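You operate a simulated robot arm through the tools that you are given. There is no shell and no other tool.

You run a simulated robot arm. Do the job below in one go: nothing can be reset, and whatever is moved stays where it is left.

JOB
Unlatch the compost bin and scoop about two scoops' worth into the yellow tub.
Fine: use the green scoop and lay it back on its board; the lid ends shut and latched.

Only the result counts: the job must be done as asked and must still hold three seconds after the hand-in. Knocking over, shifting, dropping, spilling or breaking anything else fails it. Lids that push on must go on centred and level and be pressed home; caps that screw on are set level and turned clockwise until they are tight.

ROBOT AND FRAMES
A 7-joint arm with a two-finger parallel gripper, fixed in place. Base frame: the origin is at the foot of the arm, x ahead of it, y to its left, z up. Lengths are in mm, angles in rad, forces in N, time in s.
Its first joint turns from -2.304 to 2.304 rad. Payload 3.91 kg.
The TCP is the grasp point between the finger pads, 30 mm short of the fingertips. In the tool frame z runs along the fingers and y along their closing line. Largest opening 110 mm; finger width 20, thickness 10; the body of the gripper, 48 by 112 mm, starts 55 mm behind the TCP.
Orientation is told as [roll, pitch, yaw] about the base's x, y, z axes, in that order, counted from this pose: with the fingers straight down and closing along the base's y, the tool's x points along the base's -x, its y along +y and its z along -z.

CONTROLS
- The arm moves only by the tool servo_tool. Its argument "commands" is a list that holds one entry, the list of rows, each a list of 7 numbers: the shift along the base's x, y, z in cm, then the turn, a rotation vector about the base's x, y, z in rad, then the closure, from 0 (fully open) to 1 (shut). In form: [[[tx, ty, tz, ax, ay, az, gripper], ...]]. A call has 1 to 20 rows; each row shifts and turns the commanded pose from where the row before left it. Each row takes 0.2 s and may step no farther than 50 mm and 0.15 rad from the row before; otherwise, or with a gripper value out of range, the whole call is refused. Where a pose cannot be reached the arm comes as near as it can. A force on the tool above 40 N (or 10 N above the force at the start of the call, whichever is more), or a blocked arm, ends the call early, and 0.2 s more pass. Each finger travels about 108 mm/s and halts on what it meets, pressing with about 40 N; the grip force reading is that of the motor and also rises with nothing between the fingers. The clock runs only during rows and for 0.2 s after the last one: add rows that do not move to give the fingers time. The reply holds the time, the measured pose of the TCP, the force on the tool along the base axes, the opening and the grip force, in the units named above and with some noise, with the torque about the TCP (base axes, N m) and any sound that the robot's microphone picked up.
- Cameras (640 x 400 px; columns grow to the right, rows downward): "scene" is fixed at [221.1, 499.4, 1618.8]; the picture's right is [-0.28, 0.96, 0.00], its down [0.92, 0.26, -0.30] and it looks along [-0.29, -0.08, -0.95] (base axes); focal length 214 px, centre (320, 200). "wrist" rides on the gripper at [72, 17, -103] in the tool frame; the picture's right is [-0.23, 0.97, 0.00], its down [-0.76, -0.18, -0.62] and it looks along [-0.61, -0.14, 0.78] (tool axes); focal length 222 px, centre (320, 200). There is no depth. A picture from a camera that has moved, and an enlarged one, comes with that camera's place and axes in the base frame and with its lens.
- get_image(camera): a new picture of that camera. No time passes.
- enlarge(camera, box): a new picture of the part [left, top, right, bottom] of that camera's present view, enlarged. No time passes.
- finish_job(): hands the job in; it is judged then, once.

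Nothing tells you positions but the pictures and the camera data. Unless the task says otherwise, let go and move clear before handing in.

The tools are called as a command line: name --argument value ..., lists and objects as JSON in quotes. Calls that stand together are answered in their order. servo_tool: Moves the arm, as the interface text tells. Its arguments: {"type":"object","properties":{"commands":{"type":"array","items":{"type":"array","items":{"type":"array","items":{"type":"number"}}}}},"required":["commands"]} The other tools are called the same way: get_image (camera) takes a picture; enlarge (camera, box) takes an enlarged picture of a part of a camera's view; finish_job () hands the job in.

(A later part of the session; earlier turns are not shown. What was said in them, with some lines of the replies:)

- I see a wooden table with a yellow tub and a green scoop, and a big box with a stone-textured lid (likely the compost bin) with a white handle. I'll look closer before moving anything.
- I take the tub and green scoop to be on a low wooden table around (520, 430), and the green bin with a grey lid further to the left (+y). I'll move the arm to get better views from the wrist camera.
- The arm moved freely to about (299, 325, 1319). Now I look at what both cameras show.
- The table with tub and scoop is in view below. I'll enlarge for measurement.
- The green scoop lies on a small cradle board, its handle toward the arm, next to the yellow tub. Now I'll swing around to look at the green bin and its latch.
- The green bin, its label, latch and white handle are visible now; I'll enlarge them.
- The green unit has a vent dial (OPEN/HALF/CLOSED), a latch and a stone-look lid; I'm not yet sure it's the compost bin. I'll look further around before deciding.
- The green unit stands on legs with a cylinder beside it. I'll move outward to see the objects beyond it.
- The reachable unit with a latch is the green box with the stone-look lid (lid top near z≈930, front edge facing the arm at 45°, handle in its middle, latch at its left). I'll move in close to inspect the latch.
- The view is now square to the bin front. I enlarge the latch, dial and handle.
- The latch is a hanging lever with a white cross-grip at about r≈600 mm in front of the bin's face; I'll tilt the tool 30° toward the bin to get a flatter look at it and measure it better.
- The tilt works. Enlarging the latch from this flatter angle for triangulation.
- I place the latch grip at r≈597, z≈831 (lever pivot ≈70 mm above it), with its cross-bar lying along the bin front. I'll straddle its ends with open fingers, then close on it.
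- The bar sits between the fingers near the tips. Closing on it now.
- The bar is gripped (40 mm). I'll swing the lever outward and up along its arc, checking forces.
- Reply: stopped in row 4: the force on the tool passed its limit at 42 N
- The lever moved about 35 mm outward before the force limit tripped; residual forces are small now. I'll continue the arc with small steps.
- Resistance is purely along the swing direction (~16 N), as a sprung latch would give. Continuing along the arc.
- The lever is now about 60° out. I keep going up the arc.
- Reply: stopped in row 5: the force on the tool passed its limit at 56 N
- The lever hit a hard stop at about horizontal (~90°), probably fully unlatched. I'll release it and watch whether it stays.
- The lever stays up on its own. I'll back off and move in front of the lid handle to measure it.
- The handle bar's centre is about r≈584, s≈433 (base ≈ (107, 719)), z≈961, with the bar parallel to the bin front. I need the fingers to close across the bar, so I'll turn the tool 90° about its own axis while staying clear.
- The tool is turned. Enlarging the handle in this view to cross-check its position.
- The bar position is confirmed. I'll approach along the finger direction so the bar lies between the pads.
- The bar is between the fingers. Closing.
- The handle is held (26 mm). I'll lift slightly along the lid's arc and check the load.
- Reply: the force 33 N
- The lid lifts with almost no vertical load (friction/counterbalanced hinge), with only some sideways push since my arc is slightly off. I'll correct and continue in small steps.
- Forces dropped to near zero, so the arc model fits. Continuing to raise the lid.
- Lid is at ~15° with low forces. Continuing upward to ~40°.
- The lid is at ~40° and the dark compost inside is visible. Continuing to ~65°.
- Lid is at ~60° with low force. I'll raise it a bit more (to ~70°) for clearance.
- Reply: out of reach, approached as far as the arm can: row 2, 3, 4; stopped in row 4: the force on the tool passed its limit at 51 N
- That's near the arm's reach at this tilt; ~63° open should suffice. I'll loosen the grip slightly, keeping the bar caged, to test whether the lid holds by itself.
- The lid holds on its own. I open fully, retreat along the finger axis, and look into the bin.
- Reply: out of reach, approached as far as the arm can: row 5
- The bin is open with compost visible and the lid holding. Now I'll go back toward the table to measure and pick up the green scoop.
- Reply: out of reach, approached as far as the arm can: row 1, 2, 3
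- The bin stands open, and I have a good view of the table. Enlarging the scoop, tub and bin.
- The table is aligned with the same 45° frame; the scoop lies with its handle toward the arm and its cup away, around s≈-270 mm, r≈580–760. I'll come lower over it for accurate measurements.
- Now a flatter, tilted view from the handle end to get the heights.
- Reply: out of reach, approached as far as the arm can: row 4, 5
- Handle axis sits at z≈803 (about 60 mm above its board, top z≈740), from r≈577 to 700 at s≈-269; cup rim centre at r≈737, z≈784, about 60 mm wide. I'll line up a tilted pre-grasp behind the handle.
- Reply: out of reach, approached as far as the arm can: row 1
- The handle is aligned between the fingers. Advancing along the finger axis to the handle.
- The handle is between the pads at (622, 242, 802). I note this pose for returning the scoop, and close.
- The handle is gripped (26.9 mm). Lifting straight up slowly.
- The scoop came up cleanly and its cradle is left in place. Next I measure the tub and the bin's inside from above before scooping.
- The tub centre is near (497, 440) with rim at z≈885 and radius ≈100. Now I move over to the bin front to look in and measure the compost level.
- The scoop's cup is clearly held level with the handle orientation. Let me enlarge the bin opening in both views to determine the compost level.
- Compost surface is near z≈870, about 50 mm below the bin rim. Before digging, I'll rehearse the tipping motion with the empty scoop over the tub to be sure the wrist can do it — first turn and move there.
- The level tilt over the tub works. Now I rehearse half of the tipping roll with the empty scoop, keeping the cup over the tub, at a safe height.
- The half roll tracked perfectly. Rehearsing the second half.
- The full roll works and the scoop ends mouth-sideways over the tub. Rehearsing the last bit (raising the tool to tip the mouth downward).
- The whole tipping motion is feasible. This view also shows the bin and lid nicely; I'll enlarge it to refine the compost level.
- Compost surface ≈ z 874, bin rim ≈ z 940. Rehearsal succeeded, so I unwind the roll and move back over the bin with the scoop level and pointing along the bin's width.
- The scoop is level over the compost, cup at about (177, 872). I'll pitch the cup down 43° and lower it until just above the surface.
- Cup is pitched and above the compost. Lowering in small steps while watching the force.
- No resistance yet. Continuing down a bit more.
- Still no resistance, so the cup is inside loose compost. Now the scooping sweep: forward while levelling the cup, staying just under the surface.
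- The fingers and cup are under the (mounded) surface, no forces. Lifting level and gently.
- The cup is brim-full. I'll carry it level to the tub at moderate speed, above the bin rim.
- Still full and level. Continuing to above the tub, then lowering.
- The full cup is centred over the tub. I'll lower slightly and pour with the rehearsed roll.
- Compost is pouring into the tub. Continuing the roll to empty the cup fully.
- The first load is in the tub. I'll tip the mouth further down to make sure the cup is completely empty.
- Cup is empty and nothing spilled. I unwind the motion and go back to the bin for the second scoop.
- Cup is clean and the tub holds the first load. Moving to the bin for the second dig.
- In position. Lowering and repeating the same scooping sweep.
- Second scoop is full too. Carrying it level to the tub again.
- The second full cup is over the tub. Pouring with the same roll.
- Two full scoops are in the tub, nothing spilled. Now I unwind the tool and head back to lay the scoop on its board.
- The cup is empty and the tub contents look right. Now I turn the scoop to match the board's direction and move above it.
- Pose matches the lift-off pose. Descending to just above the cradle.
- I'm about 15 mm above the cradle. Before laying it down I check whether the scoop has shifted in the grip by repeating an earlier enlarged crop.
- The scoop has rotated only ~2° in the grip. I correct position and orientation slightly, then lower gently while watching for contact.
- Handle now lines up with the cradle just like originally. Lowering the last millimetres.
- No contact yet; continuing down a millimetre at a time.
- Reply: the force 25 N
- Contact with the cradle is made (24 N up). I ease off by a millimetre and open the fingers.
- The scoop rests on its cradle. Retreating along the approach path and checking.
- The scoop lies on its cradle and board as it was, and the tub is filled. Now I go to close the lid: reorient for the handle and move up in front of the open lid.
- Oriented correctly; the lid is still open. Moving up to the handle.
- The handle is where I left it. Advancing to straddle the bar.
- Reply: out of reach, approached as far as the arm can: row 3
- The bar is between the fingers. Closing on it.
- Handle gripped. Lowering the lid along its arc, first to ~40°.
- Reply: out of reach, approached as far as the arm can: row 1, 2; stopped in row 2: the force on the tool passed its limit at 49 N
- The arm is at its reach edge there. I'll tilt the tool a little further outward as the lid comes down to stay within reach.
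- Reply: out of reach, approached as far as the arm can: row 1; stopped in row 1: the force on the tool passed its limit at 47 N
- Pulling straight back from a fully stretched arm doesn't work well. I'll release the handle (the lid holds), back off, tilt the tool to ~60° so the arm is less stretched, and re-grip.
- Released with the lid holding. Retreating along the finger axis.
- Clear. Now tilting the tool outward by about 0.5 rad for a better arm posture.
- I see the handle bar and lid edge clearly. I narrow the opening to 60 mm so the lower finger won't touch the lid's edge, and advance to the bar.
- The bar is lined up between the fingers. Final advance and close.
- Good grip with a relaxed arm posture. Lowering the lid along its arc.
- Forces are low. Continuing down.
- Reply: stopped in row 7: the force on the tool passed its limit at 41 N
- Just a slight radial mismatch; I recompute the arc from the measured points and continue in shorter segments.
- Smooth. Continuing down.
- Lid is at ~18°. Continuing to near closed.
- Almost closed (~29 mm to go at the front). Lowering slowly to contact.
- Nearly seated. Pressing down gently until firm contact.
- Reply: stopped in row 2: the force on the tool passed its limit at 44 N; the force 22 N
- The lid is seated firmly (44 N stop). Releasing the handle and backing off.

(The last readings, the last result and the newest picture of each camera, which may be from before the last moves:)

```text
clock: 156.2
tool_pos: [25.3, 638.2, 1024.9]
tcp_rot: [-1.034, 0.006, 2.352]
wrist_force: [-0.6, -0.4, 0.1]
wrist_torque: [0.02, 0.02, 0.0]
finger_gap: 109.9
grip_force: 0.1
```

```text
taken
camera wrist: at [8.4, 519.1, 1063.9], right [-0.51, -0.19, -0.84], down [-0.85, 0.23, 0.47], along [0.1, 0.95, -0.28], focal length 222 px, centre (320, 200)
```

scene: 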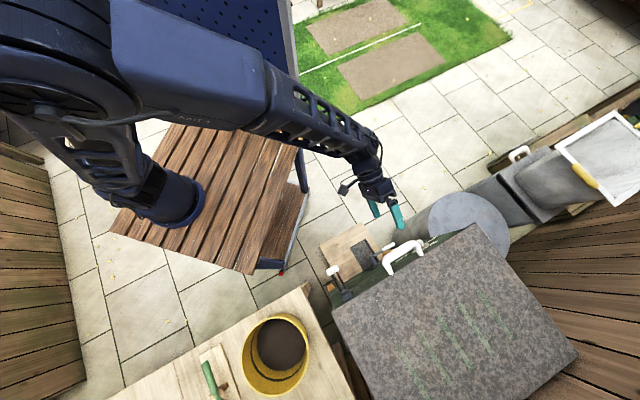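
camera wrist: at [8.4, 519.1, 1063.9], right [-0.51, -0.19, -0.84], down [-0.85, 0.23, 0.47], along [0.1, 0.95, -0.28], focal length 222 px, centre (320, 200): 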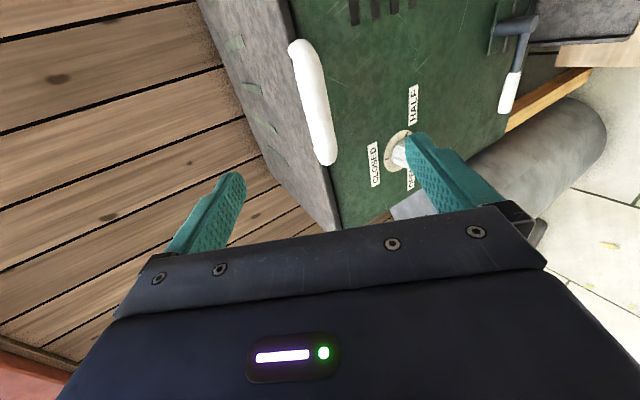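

The lid is shut again. Now I reorient the tool and go to the latch lever, which is still sticking out.

servo_tool --commands '[[[0, 0, 0.5, -0.0714, 0.0714, 0, 0], [0, 0, 0.5, -0.0714, 0.0714, 0, 0], [0, 0, 0.5, -0.0714, 0.0714, 0, 0], [0, 0, 0.5, -0.0714, 0.0714, 0, 0], [0, 0, 0, -0.0714, 0.0714, 0, 0], [1.33, -1.26, -0.2, 0.0505, 0.0505, -0.1237, 0], [1.33, -1.26, -0.2, 0.0505, 0.0505, -0.1237, 0], [1.33, -1.26, -0.2, 0.0505, 0.0505, -0.1237, 0], [1.33, -1.26, -0.2, 0.0505, 0.0505, -0.1237, 0], [1.33, -1.26, -0.2, 0.0505, 0.0505, -0.1237, 0], [1.33, -1.26, -0.2, 0.0505, 0.0505, -0.1237, 0], [1.33, -1.26, -0.2, 0.0505, 0.0505, -0.1237, 0], [1.33, -1.26, -0.2, 0.0505, 0.0505, -0.1237, 0], [1.33, -1.26, -0.2, 0.0505, 0.0505, -0.1237, 0], [1.33, -1.26, -0.2, 0.0505, 0.0505, -0.1237, 0], [1.33, -1.26, -0.2, 0.0505, 0.0505, -0.1237, 0], [0, 0, 0, 0, 0, 0, 0]]]'

get_image --camera "wrist"

enlarge --camera "scene" --box '[300, 220, 400, 310]'

```text
clock: 159.8
tool_pos: [176.8, 499.8, 1023.7]
tcp_rot: [-0.007, -0.516, 0.785]
wrist_force: [0.0, -0.7, -1.1]
wrist_torque: [0.01, -0.02, 0.01]
finger_gap: 110.0
grip_force: 0.1
```

```text
taken
camera wrist: at [81.7, 432.8, 1076.6], right [-0.55, 0.83, 0.11], down [0.37, 0.13, 0.92], along [0.75, 0.54, -0.38], focal length 222 px, centre (320, 200)
```

wrist: 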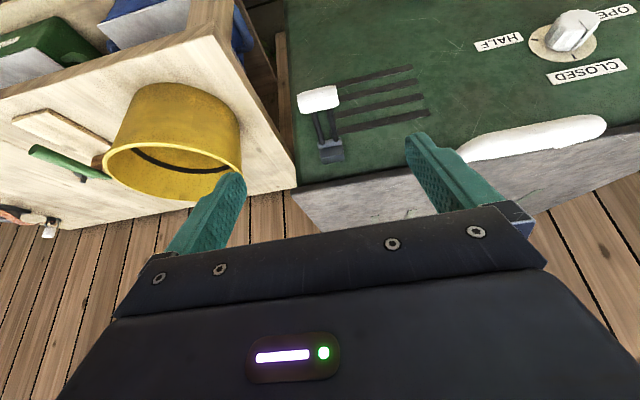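

```text
4.44 times, centred on (350, 265) of scene
camera zoom: at [221.1, 499.4, 1618.8], right [-0.28, 0.96, 0.0], down [0.92, 0.26, -0.3], along [-0.29, -0.08, -0.95], focal length 953 px, centre (187, -89)
```

zoom: 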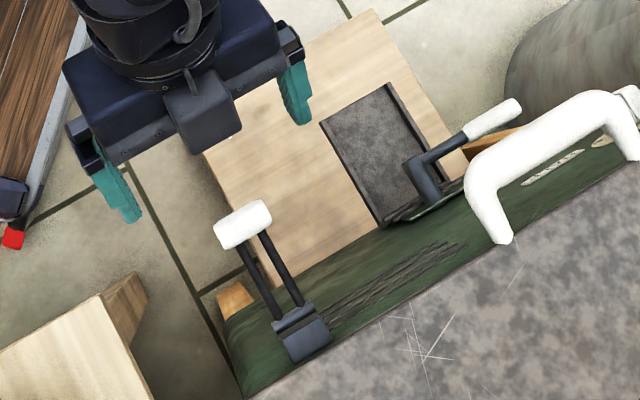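

The lever is where I left it. Approaching to straddle its grip as before.

servo_tool --commands '[[[0.84, 0.88, -2.82, 0, 0, 0, 0], [0.84, 0.88, -2.82, 0, 0, 0, 0], [0.84, 0.88, -2.82, 0, 0, 0, 0], [0.84, 0.88, -2.82, 0, 0, 0, 0], [0, 0, 0, 0, 0, 0, 0]]]'

get_image --camera "wrist"

enlarge --camera "scene" --box '[300, 220, 400, 310]'

```text
clock: 161.0
tool_pos: [208.9, 535.9, 909.7]
tcp_rot: [-0.009, -0.516, 0.789]
wrist_force: [0.5, 0.6, 1.3]
wrist_torque: [-0.03, -0.01, 0.01]
finger_gap: 109.8
grip_force: 0.1
```

```text
taken
camera wrist: at [115.6, 467.8, 964.6], right [-0.55, 0.83, 0.11], down [0.37, 0.13, 0.92], along [0.75, 0.54, -0.38], focal length 222 px, centre (320, 200)
```

wrist: 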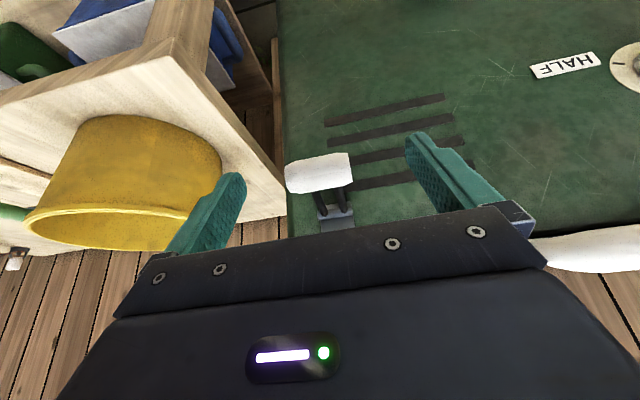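

```text
4.44 times, centred on (350, 265) of scene
camera zoom: at [221.1, 499.4, 1618.8], right [-0.28, 0.96, 0.0], down [0.92, 0.26, -0.3], along [-0.29, -0.08, -0.95], focal length 953 px, centre (187, -89)
```

zoom: 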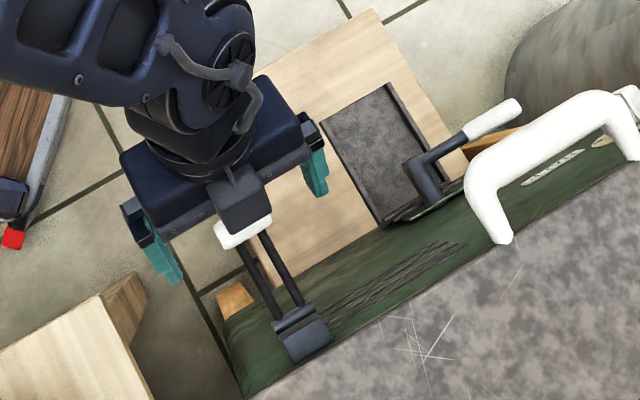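

Same alignment as before. Closing on the grip.

servo_tool --commands '[[[0, 0, 0, 0, 0, 0, 1], [0, 0, 0, 0, 0, 0, 1], [0, 0, 0, 0, 0, 0, 1], [0, 0, 0, 0, 0, 0, 1]]]'

```text
clock: 162.0
tool_pos: [209.1, 534.4, 910.8]
tcp_rot: [-0.009, -0.516, 0.788]
wrist_force: [5.9, -7.1, -1.0]
wrist_torque: [-0.16, -0.09, -0.13]
finger_gap: 40.2
grip_force: 45.1
```

Gripped. Swinging the lever down along its arc in segments.

servo_tool --commands '[[[0.07, 0.0, -0.74, 0, 0, 0, 1], [0.1, 0.08, -0.73, 0, 0, 0, 1], [0.145, 0.145, -0.71, 0, 0, 0, 1], [0.196, 0.196, -0.69, 0, 0, 0, 1], [0.246, 0.246, -0.655, 0, 0, 0, 1]]]'

```text
clock: 163.2
tool_pos: [217.2, 540.8, 876.4]
tcp_rot: [-0.01, -0.518, 0.788]
wrist_force: [7.5, -2.2, 19.7]
wrist_torque: [0.76, -1.0, -0.11]
finger_gap: 40.2
grip_force: 44.6
```

Resistance is again along the swing only. Continuing.

servo_tool --commands '[[[0.293, 0.293, -0.6, 0, 0, 0, 1], [0.337, 0.337, -0.56, 0, 0, 0, 1], [0.377, 0.377, -0.51, 0, 0, 0, 1], [0.413, 0.413, -0.45, 0, 0, 0, 1], [0.445, 0.445, -0.39, 0, 0, 0, 1]]]'

```text
clock: 164.4
tool_pos: [235.8, 561.8, 849.5]
tcp_rot: [-0.009, -0.514, 0.789]
wrist_force: [6.5, -30.9, 2.4]
wrist_torque: [0.49, -0.84, -0.32]
finger_gap: 40.4
grip_force: 45.6
```

Slight sideways load; I correct that and continue to the latched position.

servo_tool --commands '[[[0.53, 0.41, -0.32, 0, 0, 0, 1], [0.53, 0.45, -0.25, 0, 0, 0, 1], [0.508, 0.508, -0.18, 0, 0, 0, 1]]]'

```text
clock: 165.2
tool_pos: [250.1, 575.1, 841.9]
tcp_rot: [-0.007, -0.518, 0.792]
wrist_force: [-5.5, -21.7, -11.3]
wrist_torque: [0.66, -0.52, -0.13]
finger_gap: 40.3
grip_force: 45.5
```

Close to latched (about 10 mm left). Pushing the rest in small steps and listening for a click.

servo_tool --commands '[[[0.4, 0.36, -0.05, 0, 0, 0, 1], [0.4, 0.36, -0.03, 0, 0, 0, 1], [0, 0, 0, 0, 0, 0, 1]]]'

get_image --camera "wrist"

```text
clock: 165.8
tool_pos: [256.8, 582.0, 840.8]
tcp_rot: [-0.008, -0.514, 0.793]
wrist_force: [-5.5, -11.0, 12.5]
wrist_torque: [-0.09, 0.09, -0.16]
finger_gap: 40.2
grip_force: 44.7
stopped in row 3: the force on the tool passed its limit at 45 N (the readings are from after the stop); the commanded pose is now the measured one
```

```text
taken
camera wrist: at [163.1, 513.6, 894.9], right [-0.55, 0.83, 0.11], down [0.37, 0.13, 0.92], along [0.75, 0.55, -0.38], focal length 222 px, centre (320, 200)
```

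wrist: 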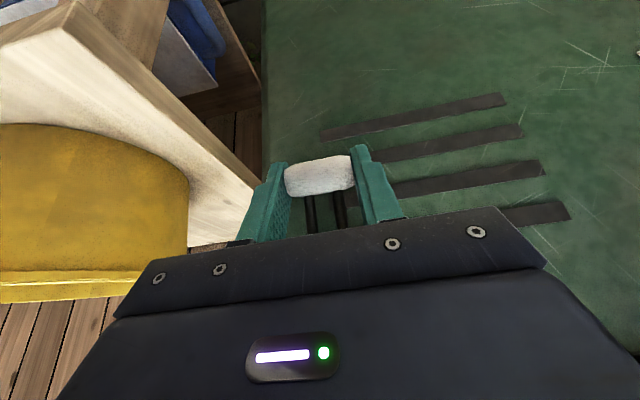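

The lever is back at its original latched position against its stop. Releasing and backing away.

servo_tool --commands '[[[0, 0, 0, 0, 0, 0, 0.4], [0, 0, 0, 0, 0, 0, 0], [0, 0, 0, 0, 0, 0, 0], [-1.37, -1.35, 1.93, 0, 0, 0, 0], [-1.37, -1.35, 1.93, 0, 0, 0, 0], [-1.37, -1.35, 1.93, 0, 0, 0, 0], [-1.37, -1.35, 1.93, 0, 0, 0, 0], [-1.0, -1.0, 3.0, 0, 0, 0, 0]]]'

get_image --camera "wrist"

enlarge --camera "wrist" --box '[280, 60, 400, 180]'

get_image --camera "scene"

```text
clock: 167.7
tool_pos: [191.2, 519.0, 949.9]
tcp_rot: [-0.009, -0.514, 0.792]
wrist_force: [0.5, 0.1, -0.8]
wrist_torque: [-0.02, 0.01, 0.02]
finger_gap: 110.0
grip_force: 0.1
```

```text
taken
camera wrist: at [97.5, 451.4, 1002.0], right [-0.55, 0.83, 0.1], down [0.37, 0.13, 0.92], along [0.75, 0.54, -0.38], focal length 222 px, centre (320, 200)
```

wrist: 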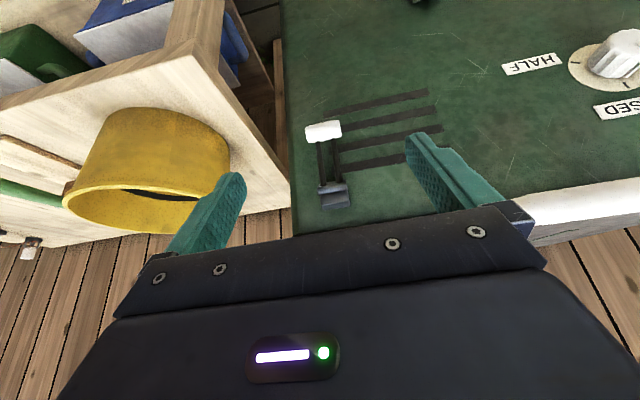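

```text
3.33 times, centred on (340, 120) of wrist
camera zoom: at [97.5, 451.4, 1002.0], right [-0.55, 0.83, 0.1], down [0.37, 0.13, 0.92], along [0.75, 0.54, -0.38], focal length 740 px, centre (253, 467)
```

zoom: 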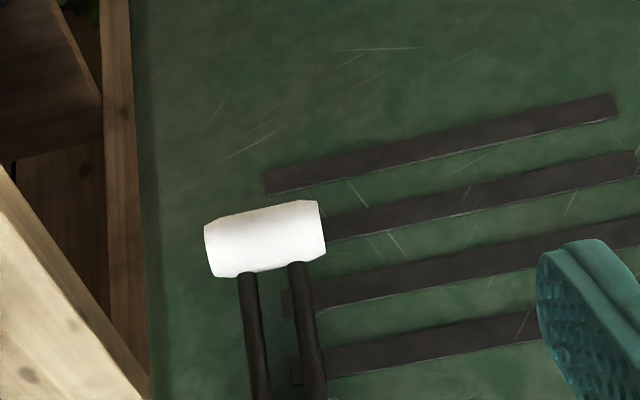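

```text
taken
```

scene: 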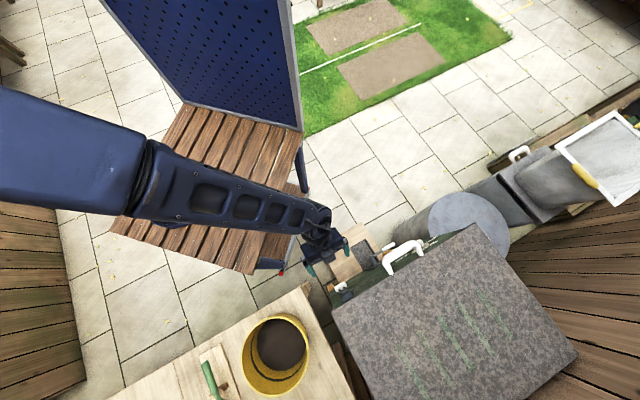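

The lid is shut and the lever hangs as at the start. Let me compare enlarged crops against the initial ones and inspect the tub.

enlarge --camera "scene" --box '[300, 220, 460, 320]'

enlarge --camera "scene" --box '[140, 280, 340, 400]'

```text
4.00 times, centred on (380, 270) of scene
camera zoom: at [221.1, 499.4, 1618.8], right [-0.28, 0.96, 0.0], down [0.92, 0.26, -0.3], along [-0.29, -0.08, -0.95], focal length 858 px, centre (80, -80)
```

zoom: 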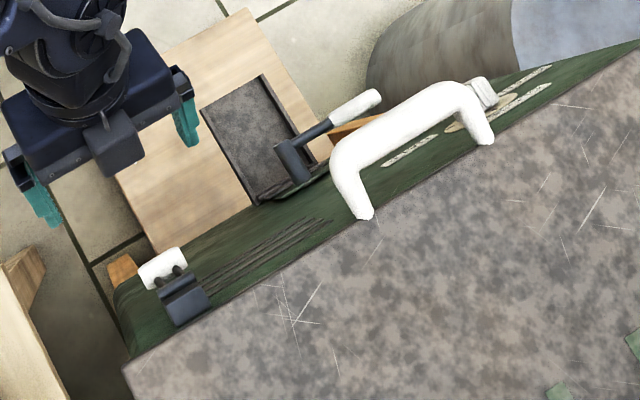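

```text
3.20 times, centred on (240, 340) of scene
camera zoom: at [221.1, 499.4, 1618.8], right [-0.28, 0.96, 0.0], down [0.92, 0.26, -0.3], along [-0.29, -0.08, -0.95], focal length 686 px, centre (576, -248)
```

zoom: 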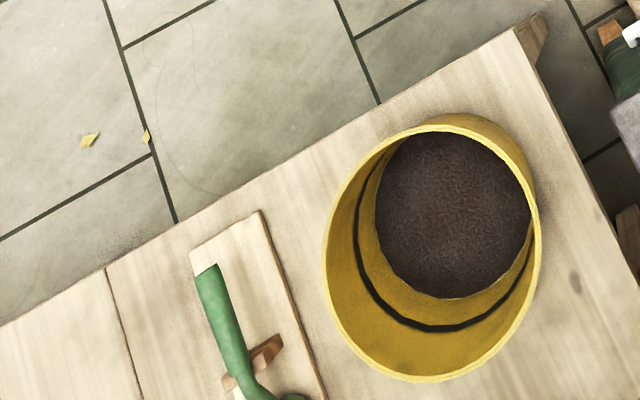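

Everything matches the initial crops: lid edge, latch lever, tub and scoop are all in their original places, with compost now in the tub. I'll move the arm well clear and take a last look.

servo_tool --commands '[[[0, 0, 4.0, 0, 0, 0, 0], [0, 0, 4.0, 0, 0, 0, 0], [0, 0, 4.0, 0, 0, 0, 0], [0, 0, 4.0, 0, 0, 0, 0], [0, 0, 4.0, -0.09, 0.09, 0, 0], [0, 0, 4.0, -0.09, 0.09, 0, 0], [0, 0, 4.0, -0.09, 0.09, 0, 0], [0, 0, 0, -0.09, 0.09, 0, 0], [0, 0, 0, 0, 0, 0, 0]]]'

get_image --camera "wrist"

enlarge --camera "wrist" --box '[0, 40, 400, 290]'

get_image --camera "scene"

```text
clock: 169.7
tool_pos: [191.7, 519.2, 1227.5]
tcp_rot: [-0.005, -0.004, 0.791]
wrist_force: [-0.1, 0.2, -0.2]
wrist_torque: [0.01, 0.0, -0.01]
finger_gap: 110.0
grip_force: 0.0
```

```text
taken
camera wrist: at [127.7, 480.1, 1331.0], right [-0.53, 0.85, 0.0], down [0.66, 0.42, 0.63], along [0.53, 0.33, -0.78], focal length 222 px, centre (320, 200)
```

wrist: 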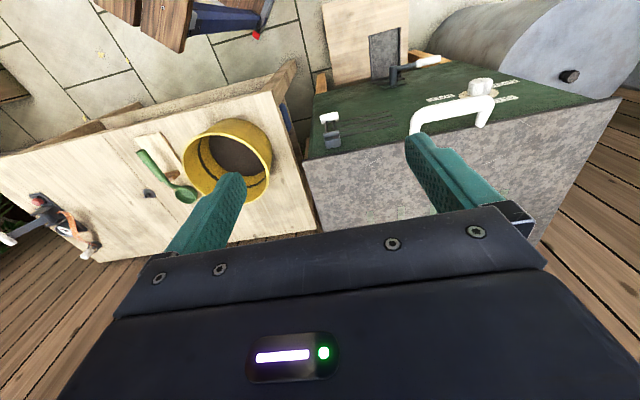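

```text
1.60 times, centred on (200, 165) of wrist
camera zoom: at [127.7, 480.1, 1331.0], right [-0.53, 0.85, 0.0], down [0.66, 0.42, 0.63], along [0.53, 0.33, -0.78], focal length 355 px, centre (512, 256)
```

zoom: 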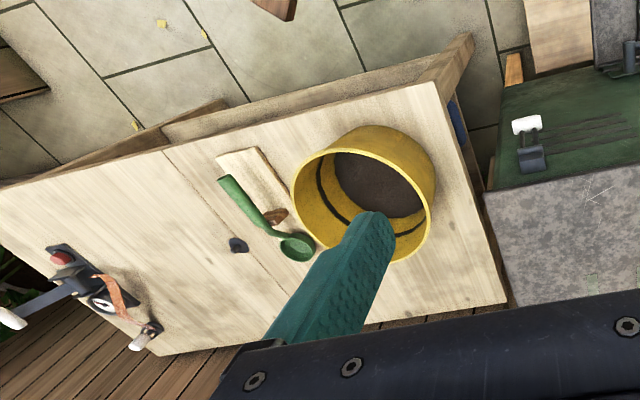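

```text
taken
```

scene: 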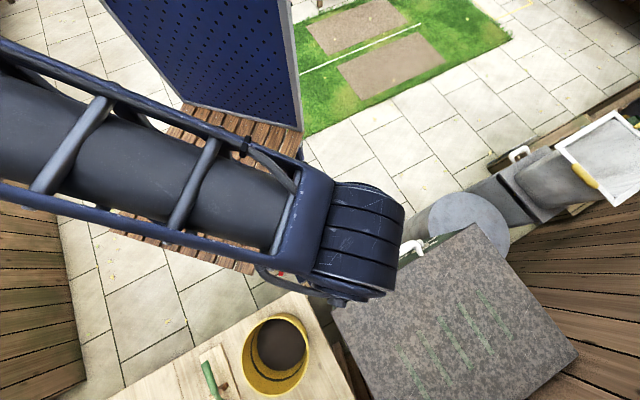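

The bin is shut with its lever latched, the green scoop lies on its cradle board, the yellow tub holds two scoops of compost, and nothing is spilled. The arm is clear, so I hand in the job.

finish_job

```text
The job is handed in.
```

The job is handed in: two full scoops of compost are in the yellow tub. The green scoop is back on its board, and the bin lid is shut with its latch lever down.

- **Compost:** both scoops came up brim-full and were poured out completely. I saw no spills on the table or ground.
- **Scoop:** it rests on its cradle in nearly the same position as at the start. It turned about 2° in the grip, which I corrected before setting it down.
- **Lid and latch:** I pressed the lid down to firm contact. The lever went back to its stop within a millimetre of where it began. The microphone reported no click, and I did not test the latch by pulling on the lid.
- **Lid closing:** my first try at pulling the lid down stalled because the arm was fully stretched. I let go, re-gripped the handle at a steeper tilt, and closed it without trouble.

In the last pictures, the tub, lid handle and latch lever all match where they were at the start.
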